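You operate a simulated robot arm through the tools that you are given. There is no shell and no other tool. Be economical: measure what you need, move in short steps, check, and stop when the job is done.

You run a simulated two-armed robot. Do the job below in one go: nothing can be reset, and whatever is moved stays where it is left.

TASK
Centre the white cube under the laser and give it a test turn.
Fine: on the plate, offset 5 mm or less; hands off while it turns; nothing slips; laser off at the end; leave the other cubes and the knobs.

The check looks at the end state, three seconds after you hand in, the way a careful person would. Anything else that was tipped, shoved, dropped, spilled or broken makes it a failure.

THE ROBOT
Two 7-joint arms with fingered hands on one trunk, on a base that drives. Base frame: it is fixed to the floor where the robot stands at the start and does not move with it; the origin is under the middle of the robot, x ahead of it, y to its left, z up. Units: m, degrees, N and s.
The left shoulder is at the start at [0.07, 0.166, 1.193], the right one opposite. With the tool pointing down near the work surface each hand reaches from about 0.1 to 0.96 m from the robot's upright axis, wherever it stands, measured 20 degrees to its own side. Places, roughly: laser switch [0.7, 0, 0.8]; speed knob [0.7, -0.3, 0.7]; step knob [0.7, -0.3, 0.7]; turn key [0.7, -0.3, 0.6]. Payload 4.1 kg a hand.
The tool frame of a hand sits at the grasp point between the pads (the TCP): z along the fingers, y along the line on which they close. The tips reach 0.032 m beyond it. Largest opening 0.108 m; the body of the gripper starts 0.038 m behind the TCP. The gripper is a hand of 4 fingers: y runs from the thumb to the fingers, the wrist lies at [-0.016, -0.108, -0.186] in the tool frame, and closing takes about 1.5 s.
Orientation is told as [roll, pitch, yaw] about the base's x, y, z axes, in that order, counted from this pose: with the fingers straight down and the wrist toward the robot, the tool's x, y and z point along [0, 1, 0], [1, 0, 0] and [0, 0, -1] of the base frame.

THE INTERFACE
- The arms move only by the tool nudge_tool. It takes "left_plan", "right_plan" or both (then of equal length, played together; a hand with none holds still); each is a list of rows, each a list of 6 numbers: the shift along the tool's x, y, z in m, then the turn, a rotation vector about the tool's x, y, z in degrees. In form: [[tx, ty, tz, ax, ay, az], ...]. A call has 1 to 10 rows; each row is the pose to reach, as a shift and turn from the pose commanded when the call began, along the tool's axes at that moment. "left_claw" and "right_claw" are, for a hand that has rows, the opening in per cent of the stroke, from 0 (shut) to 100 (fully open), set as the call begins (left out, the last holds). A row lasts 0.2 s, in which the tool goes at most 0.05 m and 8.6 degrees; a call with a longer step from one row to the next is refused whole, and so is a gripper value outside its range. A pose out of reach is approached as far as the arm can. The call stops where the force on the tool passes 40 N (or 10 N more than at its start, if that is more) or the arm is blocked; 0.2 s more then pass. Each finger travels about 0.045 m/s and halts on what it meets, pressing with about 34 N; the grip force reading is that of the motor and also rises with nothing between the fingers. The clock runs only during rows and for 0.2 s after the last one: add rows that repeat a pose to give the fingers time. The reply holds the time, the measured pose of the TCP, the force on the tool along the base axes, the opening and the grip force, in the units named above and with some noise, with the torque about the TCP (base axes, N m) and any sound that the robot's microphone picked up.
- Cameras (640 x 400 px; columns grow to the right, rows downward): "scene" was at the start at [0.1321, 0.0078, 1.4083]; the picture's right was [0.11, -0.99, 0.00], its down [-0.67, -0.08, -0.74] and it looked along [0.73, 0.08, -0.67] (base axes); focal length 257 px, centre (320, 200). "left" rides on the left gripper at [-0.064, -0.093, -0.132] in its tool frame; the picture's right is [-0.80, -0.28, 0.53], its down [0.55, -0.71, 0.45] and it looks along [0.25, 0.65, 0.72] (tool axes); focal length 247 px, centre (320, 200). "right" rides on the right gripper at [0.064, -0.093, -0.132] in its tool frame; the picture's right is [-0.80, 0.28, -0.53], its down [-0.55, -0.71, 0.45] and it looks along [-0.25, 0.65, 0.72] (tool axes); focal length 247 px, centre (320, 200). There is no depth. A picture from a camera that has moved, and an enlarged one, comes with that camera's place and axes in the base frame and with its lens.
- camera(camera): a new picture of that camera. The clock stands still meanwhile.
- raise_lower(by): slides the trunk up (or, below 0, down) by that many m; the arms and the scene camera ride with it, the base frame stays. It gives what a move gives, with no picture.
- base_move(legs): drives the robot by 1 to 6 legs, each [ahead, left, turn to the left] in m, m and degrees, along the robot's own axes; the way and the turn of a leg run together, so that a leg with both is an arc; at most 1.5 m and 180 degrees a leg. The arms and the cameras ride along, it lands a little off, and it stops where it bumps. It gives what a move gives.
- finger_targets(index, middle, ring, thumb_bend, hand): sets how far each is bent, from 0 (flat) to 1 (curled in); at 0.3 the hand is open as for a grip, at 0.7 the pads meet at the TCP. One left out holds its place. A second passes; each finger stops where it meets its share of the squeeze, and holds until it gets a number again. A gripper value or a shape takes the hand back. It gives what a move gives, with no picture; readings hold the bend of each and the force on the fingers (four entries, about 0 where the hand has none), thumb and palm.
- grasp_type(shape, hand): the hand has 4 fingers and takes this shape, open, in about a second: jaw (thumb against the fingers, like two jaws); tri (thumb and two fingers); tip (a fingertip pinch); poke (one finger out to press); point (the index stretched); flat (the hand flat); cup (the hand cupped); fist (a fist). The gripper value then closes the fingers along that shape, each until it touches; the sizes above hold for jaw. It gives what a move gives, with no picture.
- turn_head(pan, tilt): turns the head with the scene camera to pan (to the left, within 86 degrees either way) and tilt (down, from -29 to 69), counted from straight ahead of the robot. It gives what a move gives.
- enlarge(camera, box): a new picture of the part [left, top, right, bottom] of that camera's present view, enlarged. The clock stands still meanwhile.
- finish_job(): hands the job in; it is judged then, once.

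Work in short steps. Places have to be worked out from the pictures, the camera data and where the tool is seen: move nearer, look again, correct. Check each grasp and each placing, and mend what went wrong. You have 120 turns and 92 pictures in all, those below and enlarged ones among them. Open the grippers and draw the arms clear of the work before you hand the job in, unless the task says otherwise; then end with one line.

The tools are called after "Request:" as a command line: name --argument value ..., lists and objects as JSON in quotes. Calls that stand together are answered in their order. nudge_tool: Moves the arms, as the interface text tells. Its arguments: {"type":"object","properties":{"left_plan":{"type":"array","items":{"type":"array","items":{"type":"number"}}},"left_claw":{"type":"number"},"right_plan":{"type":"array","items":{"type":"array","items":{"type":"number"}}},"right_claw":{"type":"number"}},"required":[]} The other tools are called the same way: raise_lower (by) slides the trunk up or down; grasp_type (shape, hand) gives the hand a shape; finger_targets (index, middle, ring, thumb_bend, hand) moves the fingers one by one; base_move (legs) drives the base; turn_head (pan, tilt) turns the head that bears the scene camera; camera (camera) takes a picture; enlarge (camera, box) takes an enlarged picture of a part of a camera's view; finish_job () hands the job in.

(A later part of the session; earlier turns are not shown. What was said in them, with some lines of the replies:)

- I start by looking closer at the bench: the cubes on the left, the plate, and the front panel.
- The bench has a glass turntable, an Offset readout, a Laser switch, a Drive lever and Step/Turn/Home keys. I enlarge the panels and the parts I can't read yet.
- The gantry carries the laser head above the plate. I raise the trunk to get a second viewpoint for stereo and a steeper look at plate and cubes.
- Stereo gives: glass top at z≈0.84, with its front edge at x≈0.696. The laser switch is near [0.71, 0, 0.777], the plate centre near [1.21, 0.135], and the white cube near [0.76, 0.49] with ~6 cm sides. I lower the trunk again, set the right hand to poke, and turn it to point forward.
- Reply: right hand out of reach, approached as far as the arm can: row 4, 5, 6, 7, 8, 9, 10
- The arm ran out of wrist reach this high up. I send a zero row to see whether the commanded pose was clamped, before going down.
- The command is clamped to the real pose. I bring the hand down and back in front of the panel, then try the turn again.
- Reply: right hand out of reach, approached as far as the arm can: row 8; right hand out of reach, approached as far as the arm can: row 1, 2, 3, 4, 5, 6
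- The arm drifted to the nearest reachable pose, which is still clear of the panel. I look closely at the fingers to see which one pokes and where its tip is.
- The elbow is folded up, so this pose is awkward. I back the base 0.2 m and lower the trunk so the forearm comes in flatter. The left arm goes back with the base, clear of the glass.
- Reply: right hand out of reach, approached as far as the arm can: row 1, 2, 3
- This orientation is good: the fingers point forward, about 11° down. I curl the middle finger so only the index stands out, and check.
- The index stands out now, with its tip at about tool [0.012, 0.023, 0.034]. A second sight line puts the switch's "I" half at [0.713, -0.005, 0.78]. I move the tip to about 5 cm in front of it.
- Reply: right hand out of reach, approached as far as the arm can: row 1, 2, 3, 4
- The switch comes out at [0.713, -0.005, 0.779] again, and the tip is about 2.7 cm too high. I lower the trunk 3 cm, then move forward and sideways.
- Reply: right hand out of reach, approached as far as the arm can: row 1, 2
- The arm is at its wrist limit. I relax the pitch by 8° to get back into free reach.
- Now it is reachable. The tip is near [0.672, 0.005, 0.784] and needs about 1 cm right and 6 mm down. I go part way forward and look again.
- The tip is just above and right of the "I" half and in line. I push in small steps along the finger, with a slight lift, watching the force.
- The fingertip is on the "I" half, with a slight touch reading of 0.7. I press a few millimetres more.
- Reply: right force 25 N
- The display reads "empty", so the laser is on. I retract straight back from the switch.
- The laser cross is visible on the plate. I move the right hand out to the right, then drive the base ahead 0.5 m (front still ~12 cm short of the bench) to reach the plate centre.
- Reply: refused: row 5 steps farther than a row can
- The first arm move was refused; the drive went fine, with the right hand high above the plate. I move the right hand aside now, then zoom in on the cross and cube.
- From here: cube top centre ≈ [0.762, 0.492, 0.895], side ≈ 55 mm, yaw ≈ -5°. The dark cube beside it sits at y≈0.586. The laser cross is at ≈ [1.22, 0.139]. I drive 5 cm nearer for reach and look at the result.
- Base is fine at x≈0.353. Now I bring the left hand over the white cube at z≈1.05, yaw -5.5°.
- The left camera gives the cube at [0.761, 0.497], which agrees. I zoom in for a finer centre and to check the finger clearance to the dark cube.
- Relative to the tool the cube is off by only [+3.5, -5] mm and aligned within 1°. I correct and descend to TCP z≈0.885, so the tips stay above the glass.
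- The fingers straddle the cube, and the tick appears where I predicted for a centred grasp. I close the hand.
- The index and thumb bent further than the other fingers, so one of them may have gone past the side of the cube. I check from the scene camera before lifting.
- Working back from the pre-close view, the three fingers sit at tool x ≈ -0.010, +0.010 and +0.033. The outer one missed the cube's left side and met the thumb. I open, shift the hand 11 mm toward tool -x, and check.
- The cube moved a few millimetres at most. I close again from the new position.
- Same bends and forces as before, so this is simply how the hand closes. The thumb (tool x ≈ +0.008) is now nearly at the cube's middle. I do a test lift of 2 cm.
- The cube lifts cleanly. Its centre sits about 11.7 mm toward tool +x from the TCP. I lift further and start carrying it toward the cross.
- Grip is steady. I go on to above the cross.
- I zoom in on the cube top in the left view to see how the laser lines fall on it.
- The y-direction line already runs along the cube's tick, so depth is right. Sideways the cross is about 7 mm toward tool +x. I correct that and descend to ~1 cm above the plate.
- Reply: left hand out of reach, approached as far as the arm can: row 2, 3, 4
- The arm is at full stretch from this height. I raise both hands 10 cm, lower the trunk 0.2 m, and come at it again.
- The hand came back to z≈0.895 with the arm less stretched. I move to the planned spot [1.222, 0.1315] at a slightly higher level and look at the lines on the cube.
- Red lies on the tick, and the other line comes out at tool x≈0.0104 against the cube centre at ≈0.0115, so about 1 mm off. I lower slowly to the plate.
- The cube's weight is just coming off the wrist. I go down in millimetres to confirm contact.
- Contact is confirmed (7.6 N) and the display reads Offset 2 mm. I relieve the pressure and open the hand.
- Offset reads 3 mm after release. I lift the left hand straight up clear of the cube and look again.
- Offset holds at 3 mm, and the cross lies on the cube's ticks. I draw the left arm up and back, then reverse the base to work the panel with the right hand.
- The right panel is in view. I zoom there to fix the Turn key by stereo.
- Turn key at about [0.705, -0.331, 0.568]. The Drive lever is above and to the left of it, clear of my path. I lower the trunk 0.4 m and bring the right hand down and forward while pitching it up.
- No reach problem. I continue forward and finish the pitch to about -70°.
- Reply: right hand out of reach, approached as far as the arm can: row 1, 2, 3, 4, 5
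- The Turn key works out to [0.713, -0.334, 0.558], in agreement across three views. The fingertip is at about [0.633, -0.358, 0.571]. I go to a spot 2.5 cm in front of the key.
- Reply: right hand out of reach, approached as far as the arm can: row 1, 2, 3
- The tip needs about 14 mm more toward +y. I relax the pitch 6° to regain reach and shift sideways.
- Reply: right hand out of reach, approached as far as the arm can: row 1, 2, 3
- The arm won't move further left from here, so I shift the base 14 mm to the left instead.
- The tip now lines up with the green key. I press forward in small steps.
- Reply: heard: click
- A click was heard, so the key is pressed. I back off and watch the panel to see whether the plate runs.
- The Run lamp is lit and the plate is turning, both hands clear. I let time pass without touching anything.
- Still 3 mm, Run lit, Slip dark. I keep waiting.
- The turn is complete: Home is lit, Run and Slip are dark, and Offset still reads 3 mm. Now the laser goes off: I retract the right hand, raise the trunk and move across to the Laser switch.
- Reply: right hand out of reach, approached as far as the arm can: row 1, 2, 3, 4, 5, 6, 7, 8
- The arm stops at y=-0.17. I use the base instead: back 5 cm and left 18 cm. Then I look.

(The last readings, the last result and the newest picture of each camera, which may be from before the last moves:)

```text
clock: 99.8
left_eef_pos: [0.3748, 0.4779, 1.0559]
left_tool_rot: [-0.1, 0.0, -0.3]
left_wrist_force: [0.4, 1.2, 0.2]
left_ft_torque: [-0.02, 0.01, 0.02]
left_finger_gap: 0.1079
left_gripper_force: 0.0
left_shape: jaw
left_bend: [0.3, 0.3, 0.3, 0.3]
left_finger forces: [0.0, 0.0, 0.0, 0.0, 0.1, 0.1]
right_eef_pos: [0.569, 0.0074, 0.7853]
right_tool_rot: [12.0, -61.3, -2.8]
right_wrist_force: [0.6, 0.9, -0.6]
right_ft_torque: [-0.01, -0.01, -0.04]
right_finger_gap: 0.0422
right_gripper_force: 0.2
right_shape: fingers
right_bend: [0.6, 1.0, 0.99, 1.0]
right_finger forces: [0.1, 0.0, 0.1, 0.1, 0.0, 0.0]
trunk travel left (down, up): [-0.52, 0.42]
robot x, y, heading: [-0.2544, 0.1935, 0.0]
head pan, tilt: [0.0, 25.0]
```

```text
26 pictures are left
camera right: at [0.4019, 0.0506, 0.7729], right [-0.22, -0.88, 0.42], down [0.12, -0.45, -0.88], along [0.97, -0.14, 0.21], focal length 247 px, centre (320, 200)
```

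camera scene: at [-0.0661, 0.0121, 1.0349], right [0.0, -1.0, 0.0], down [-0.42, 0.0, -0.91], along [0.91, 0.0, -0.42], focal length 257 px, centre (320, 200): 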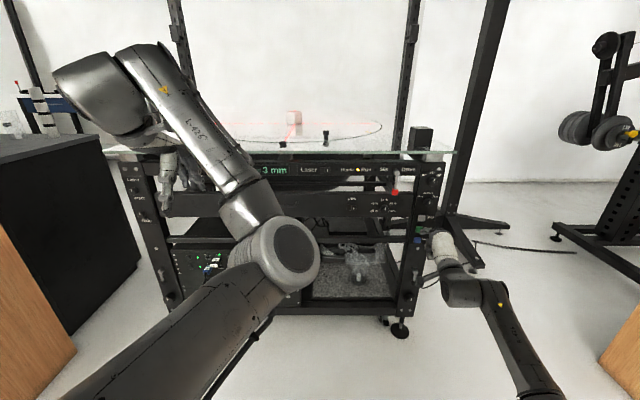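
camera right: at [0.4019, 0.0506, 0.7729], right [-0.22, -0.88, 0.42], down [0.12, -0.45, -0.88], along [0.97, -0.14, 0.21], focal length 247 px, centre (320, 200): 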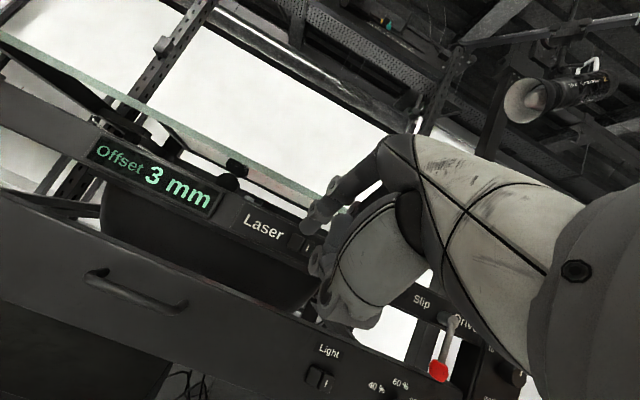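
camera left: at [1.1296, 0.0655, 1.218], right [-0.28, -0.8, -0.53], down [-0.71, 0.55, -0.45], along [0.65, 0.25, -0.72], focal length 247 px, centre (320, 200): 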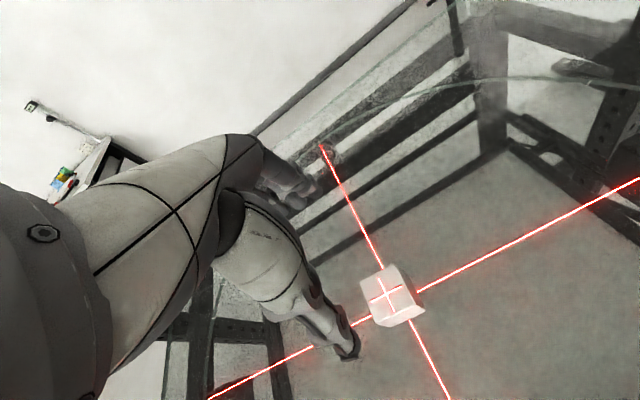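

The tip is around [0.607, 0.02, 0.789]; the off half of the switch is at about [0.713, 0.0125, 0.779]. I approach to 4 cm and look.

Request:
nudge_tool --right_plan '[[-0.0168, 0.007, 0.02, 0, 0, 0], [-0.0168, 0.014, 0.04, 0, 0, 0], [-0.0168, 0.0218, 0.058, 0, 0, 0]]'

Request:
enlarge --camera "right" --box '[220, 160, 380, 260]'

```text
clock: 100.6
left_eef_pos: [0.3753, 0.4765, 1.0566]
left_tool_rot: [-0.1, 0.0, -0.3]
left_wrist_force: [0.0, 0.3, -0.3]
left_ft_torque: [0.01, -0.02, -0.01]
left_finger_gap: 0.1075
left_gripper_force: 0.2
left_shape: jaw
left_bend: [0.3, 0.3, 0.3, 0.3]
left_finger forces: [0.0, 0.1, 0.1, 0.0, 0.1, 0.1]
right_eef_pos: [0.6321, -0.0013, 0.7743]
right_tool_rot: [12.1, -61.3, -2.9]
right_wrist_force: [-0.3, 0.5, -0.7]
right_ft_torque: [-0.01, -0.03, 0.01]
right_finger_gap: 0.0421
right_gripper_force: 0.0
right_shape: fingers
right_bend: [0.6, 1.0, 0.99, 1.0]
right_finger forces: [0.0, 0.0, 0.0, 0.0, 0.0, 0.0]
trunk travel left (down, up): [-0.52, 0.42]
robot x, y, heading: [-0.2589, 0.192, 0.3]
head pan, tilt: [0.0, 25.0]
```

```text
4.00 times, centred on (300, 210) of right
camera zoom: at [0.4653, 0.0432, 0.7627], right [-0.22, -0.88, 0.42], down [0.12, -0.45, -0.88], along [0.97, -0.14, 0.21], focal length 988 px, centre (400, 160)
```

zoom: 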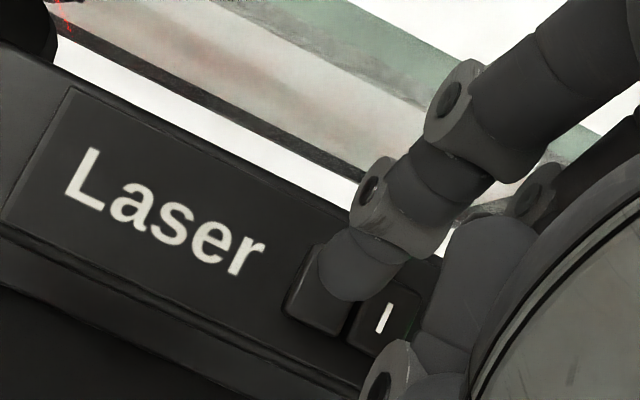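

The tip is directly in front of the off half. I go straight in.

Request:
nudge_tool --right_plan '[[-0.0016, 0.0058, 0.0104, 0, 0, 0], [-0.0031, 0.011, 0.02, 0, 0, 0], [-0.0044, 0.0158, 0.0286, 0, 0, 0], [-0.005, 0.018, 0.0325, 0, 0, 0]]'

Request:
enlarge --camera "right" --box '[100, 120, 380, 300]'

```text
clock: 101.6
left_eef_pos: [0.3736, 0.4771, 1.0561]
left_tool_rot: [0.0, 0.0, -0.2]
left_wrist_force: [-0.2, 0.0, 0.1]
left_ft_torque: [0.03, 0.0, 0.01]
left_finger_gap: 0.1079
left_gripper_force: 0.0
left_shape: jaw
left_bend: [0.3, 0.3, 0.3, 0.3]
left_finger forces: [0.0, 0.0, 0.0, 0.0, 0.0, 0.0]
right_eef_pos: [0.6688, -0.002, 0.7748]
right_tool_rot: [12.1, -61.3, -3.0]
right_wrist_force: [-0.2, -0.5, -0.4]
right_ft_torque: [0.04, -0.02, 0.01]
right_finger_gap: 0.0422
right_gripper_force: 0.1
right_shape: fingers
right_bend: [0.6, 1.0, 0.99, 1.0]
right_finger forces: [0.7, 0.1, 0.0, 0.0, 0.0, 0.1]
trunk travel left (down, up): [-0.52, 0.42]
robot x, y, heading: [-0.258, 0.1901, 0.1]
head pan, tilt: [0.0, 25.0]
```

```text
2.22 times, centred on (240, 210) of right
camera zoom: at [0.5022, 0.0428, 0.7626], right [-0.22, -0.88, 0.42], down [0.12, -0.45, -0.88], along [0.97, -0.14, 0.21], focal length 549 px, centre (498, 178)
```

zoom: 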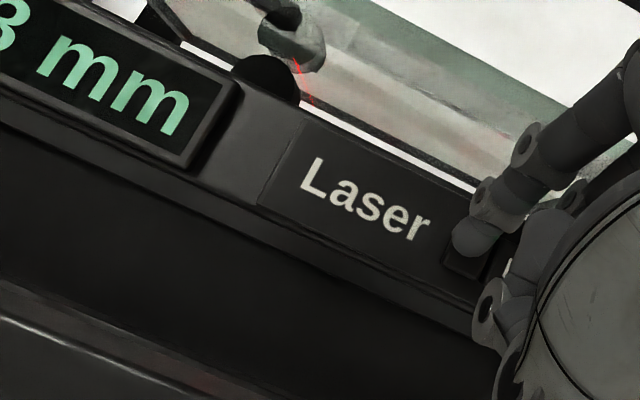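

It is touching lightly (0.7) and the display still reads 3 mm. I press further in.

Request:
nudge_tool --right_plan '[[-0.0006, 0.0024, 0.0043, 0, 0, 0], [-0.0012, 0.0048, 0.0086, 0, 0, 0], [-0.0014, 0.0058, 0.0104, 0, 0, 0]]'

Request:
enlarge --camera "right" --box '[100, 120, 380, 300]'

```text
clock: 102.4
left_eef_pos: [0.3704, 0.4789, 1.0568]
left_tool_rot: [-0.1, -0.2, -0.3]
left_wrist_force: [-0.4, -0.5, -0.1]
left_ft_torque: [0.01, 0.02, 0.03]
left_finger_gap: 0.1078
left_gripper_force: 0.1
left_shape: jaw
left_bend: [0.3, 0.3, 0.3, 0.3]
left_finger forces: [0.1, 0.0, 0.0, 0.1, 0.1, 0.0]
right_eef_pos: [0.6787, 0.0011, 0.7793]
right_tool_rot: [12.1, -61.7, -2.8]
right_wrist_force: [-20.0, 6.5, 5.4]
right_ft_torque: [0.09, -0.17, 0.44]
right_finger_gap: 0.0366
right_gripper_force: 10.4
right_shape: fingers
right_bend: [0.69, 1.0, 0.99, 1.0]
right_finger forces: [20.2, 0.1, 0.1, 0.0, 0.1, 0.0]
trunk travel left (down, up): [-0.52, 0.42]
robot x, y, heading: [-0.259, 0.1909, 0.1]
head pan, tilt: [0.0, 25.0]
```

```text
2.22 times, centred on (240, 210) of right
camera zoom: at [0.5119, 0.0446, 0.7659], right [-0.22, -0.88, 0.42], down [0.13, -0.45, -0.88], along [0.97, -0.14, 0.21], focal length 549 px, centre (498, 178)
```

zoom: 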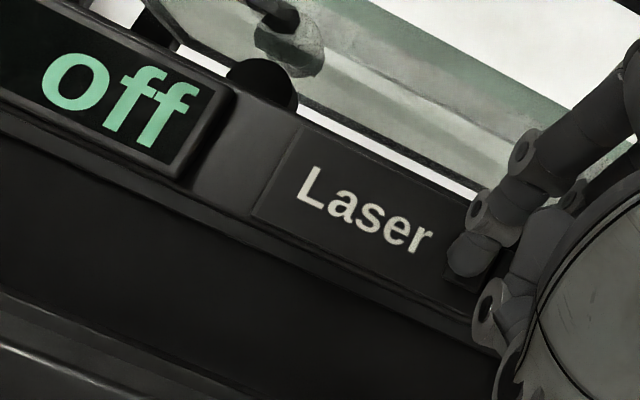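

The display reads "off". I retract straight back, open the hand shape clear of the panel, and take a final look.

Request:
nudge_tool --right_plan '[[0.004, -0.014, -0.026, 0, 0, 0], [0.009, -0.033, -0.06, 0, 0, 0], [0.013, -0.05, -0.09, 0, 0, 0]]'

Request:
base_move --legs '[[-0.2, 0, 0]]'

Request:
grasp_type --hand "right" --shape "jaw"

Request:
raise_lower --by 0.3

Request:
turn_head --pan -5 --tilt 35

Request:
camera --camera "scene"

```text
clock: 103.2
left_eef_pos: [0.3748, 0.4767, 1.0575]
left_tool_rot: [0.0, 0.0, -0.3]
left_wrist_force: [-0.3, 0.3, 0.0]
left_ft_torque: [0.0, -0.02, -0.03]
left_finger_gap: 0.1077
left_gripper_force: 0.1
left_shape: jaw
left_bend: [0.3, 0.3, 0.3, 0.3]
left_finger forces: [0.0, 0.0, 0.0, 0.0, 0.0, 0.0]
right_eef_pos: [0.5764, -0.0034, 0.7747]
right_tool_rot: [12.2, -61.4, -2.9]
right_wrist_force: [0.0, 0.2, 0.7]
right_ft_torque: [0.0, -0.02, 0.0]
right_finger_gap: 0.0421
right_gripper_force: 0.1
right_shape: fingers
right_bend: [0.6, 1.0, 0.99, 1.0]
right_finger forces: [0.0, 0.1, 0.0, 0.0, 0.0, 0.1]
trunk travel left (down, up): [-0.52, 0.42]
robot x, y, heading: [-0.2606, 0.1924, 0.4]
head pan, tilt: [0.0, 25.0]
```

```text
clock: 104.8
left_eef_pos: [0.1755, 0.4762, 1.0571]
left_tool_rot: [0.0, -0.1, -0.2]
left_wrist_force: [-0.7, 0.0, 0.4]
left_ft_torque: [-0.01, -0.03, 0.01]
left_finger_gap: 0.1078
left_gripper_force: 0.0
left_shape: jaw
left_bend: [0.3, 0.3, 0.3, 0.3]
left_finger forces: [0.0, 0.0, 0.1, 0.0, 0.1, 0.1]
right_eef_pos: [0.3799, -0.0034, 0.775]
right_tool_rot: [12.1, -61.4, -3.0]
right_wrist_force: [0.4, -0.5, -0.3]
right_ft_torque: [0.01, 0.02, -0.01]
right_finger_gap: 0.0423
right_gripper_force: 0.1
right_shape: fingers
right_bend: [0.6, 1.0, 0.99, 1.0]
right_finger forces: [0.0, 0.1, 0.1, 0.0, 0.1, 0.1]
trunk travel left (down, up): [-0.52, 0.42]
robot x, y, heading: [-0.4519, 0.1881, 0.1]
head pan, tilt: [0.0, 25.0]
```

```text
clock: 105.7
left_eef_pos: [0.1771, 0.4758, 1.0567]
left_tool_rot: [0.0, -0.1, -0.4]
left_wrist_force: [0.1, -0.7, 0.2]
left_ft_torque: [0.03, -0.01, 0.04]
left_finger_gap: 0.1077
left_gripper_force: 0.1
left_shape: jaw
left_bend: [0.3, 0.3, 0.3, 0.3]
left_finger forces: [0.0, 0.0, 0.1, 0.1, 0.1, 0.1]
right_eef_pos: [0.3793, -0.0039, 0.7727]
right_tool_rot: [12.0, -61.3, -2.9]
right_wrist_force: [-0.9, 0.5, 0.1]
right_ft_torque: [-0.01, -0.01, 0.04]
right_finger_gap: 0.1079
right_gripper_force: 0.0
right_shape: jaw
right_bend: [0.3, 0.3, 0.3, 0.3]
right_finger forces: [0.1, 0.1, 0.1, 0.0, 0.0, 0.0]
trunk travel left (down, up): [-0.52, 0.42]
robot x, y, heading: [-0.4566, 0.1889, 0.1]
head pan, tilt: [0.0, 25.0]
```

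```text
clock: 108.7
left_eef_pos: [0.1769, 0.4755, 1.3573]
left_tool_rot: [0.0, -0.1, -0.3]
left_wrist_force: [0.5, -0.2, 0.4]
left_ft_torque: [0.0, 0.03, -0.02]
left_finger_gap: 0.1077
left_gripper_force: 0.1
left_shape: jaw
left_bend: [0.3, 0.3, 0.3, 0.3]
left_finger forces: [0.1, 0.1, 0.0, 0.1, 0.0, 0.0]
right_eef_pos: [0.3791, -0.004, 1.0731]
right_tool_rot: [12.1, -61.3, -3.0]
right_wrist_force: [0.2, -0.4, -0.4]
right_ft_torque: [0.01, -0.02, -0.06]
right_finger_gap: 0.1076
right_gripper_force: 0.0
right_shape: jaw
right_bend: [0.3, 0.3, 0.3, 0.3]
right_finger forces: [0.0, 0.0, 0.0, 0.1, 0.0, 0.1]
trunk travel left (down, up): [-0.82, 0.12]
robot x, y, heading: [-0.4515, 0.1933, 0.2]
head pan, tilt: [0.0, 25.0]
```

```text
clock: 109.4
left_eef_pos: [0.1764, 0.4749, 1.3565]
left_tool_rot: [0.1, -0.1, -0.3]
left_wrist_force: [-0.1, -0.6, 0.8]
left_ft_torque: [-0.01, 0.0, -0.01]
left_finger_gap: 0.1076
left_gripper_force: 0.0
left_shape: jaw
left_bend: [0.3, 0.3, 0.3, 0.3]
left_finger forces: [0.0, 0.1, 0.0, 0.0, 0.0, 0.0]
right_eef_pos: [0.3798, -0.0042, 1.0727]
right_tool_rot: [12.2, -61.3, -2.8]
right_wrist_force: [0.2, -0.2, -0.5]
right_ft_torque: [0.0, -0.06, 0.0]
right_finger_gap: 0.1076
right_gripper_force: 0.1
right_shape: jaw
right_bend: [0.3, 0.3, 0.3, 0.3]
right_finger forces: [0.0, 0.0, 0.1, 0.0, 0.1, 0.1]
trunk travel left (down, up): [-0.82, 0.12]
robot x, y, heading: [-0.4583, 0.1892, 0.1]
head pan, tilt: [-5.0, 35.0]
```

```text
22 pictures are left
camera scene: at [-0.3186, 0.1819, 1.5393], right [-0.08, -1.0, 0.0], down [-0.57, 0.05, -0.82], along [0.82, -0.07, -0.57], focal length 257 px, centre (320, 200)
```

scene: 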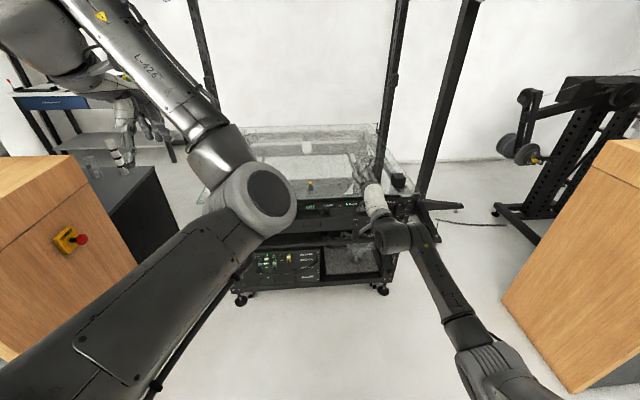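

Both arms are clear. I check the panel and the cubes once more up close.

Request:
enlarge --camera "scene" --box '[270, 120, 430, 250]'

Request:
camera --camera "right"

```text
3.08 times, centred on (350, 185) of scene
camera zoom: at [-0.3186, 0.1819, 1.5393], right [-0.08, -1.0, 0.0], down [-0.57, 0.05, -0.82], along [0.82, -0.07, -0.57], focal length 790 px, centre (228, 246)
```

zoom: 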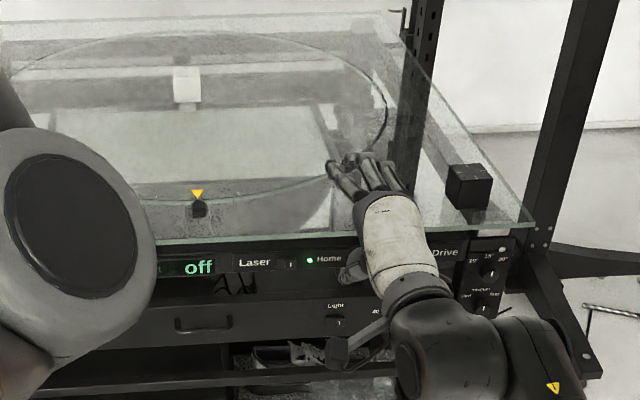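

```text
20 pictures are left
camera right: at [0.2129, 0.0406, 1.0607], right [-0.22, -0.88, 0.42], down [0.12, -0.45, -0.88], along [0.97, -0.14, 0.21], focal length 247 px, centre (320, 200)
```

right: 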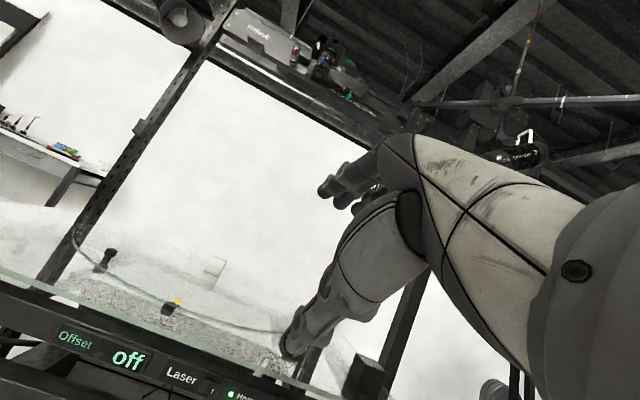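

The laser is off, the plate is home, and the cube stands centred. The Drive lever and knobs look unchanged, and both hands are open and clear. I hand in.

Request:
finish_job

```text
The job is handed in.
```

The white cube stands on the plate, 3 mm off the laser cross. It did a full test turn with hands off and no slip, the laser is off again, and the other cubes and the knobs were left alone.
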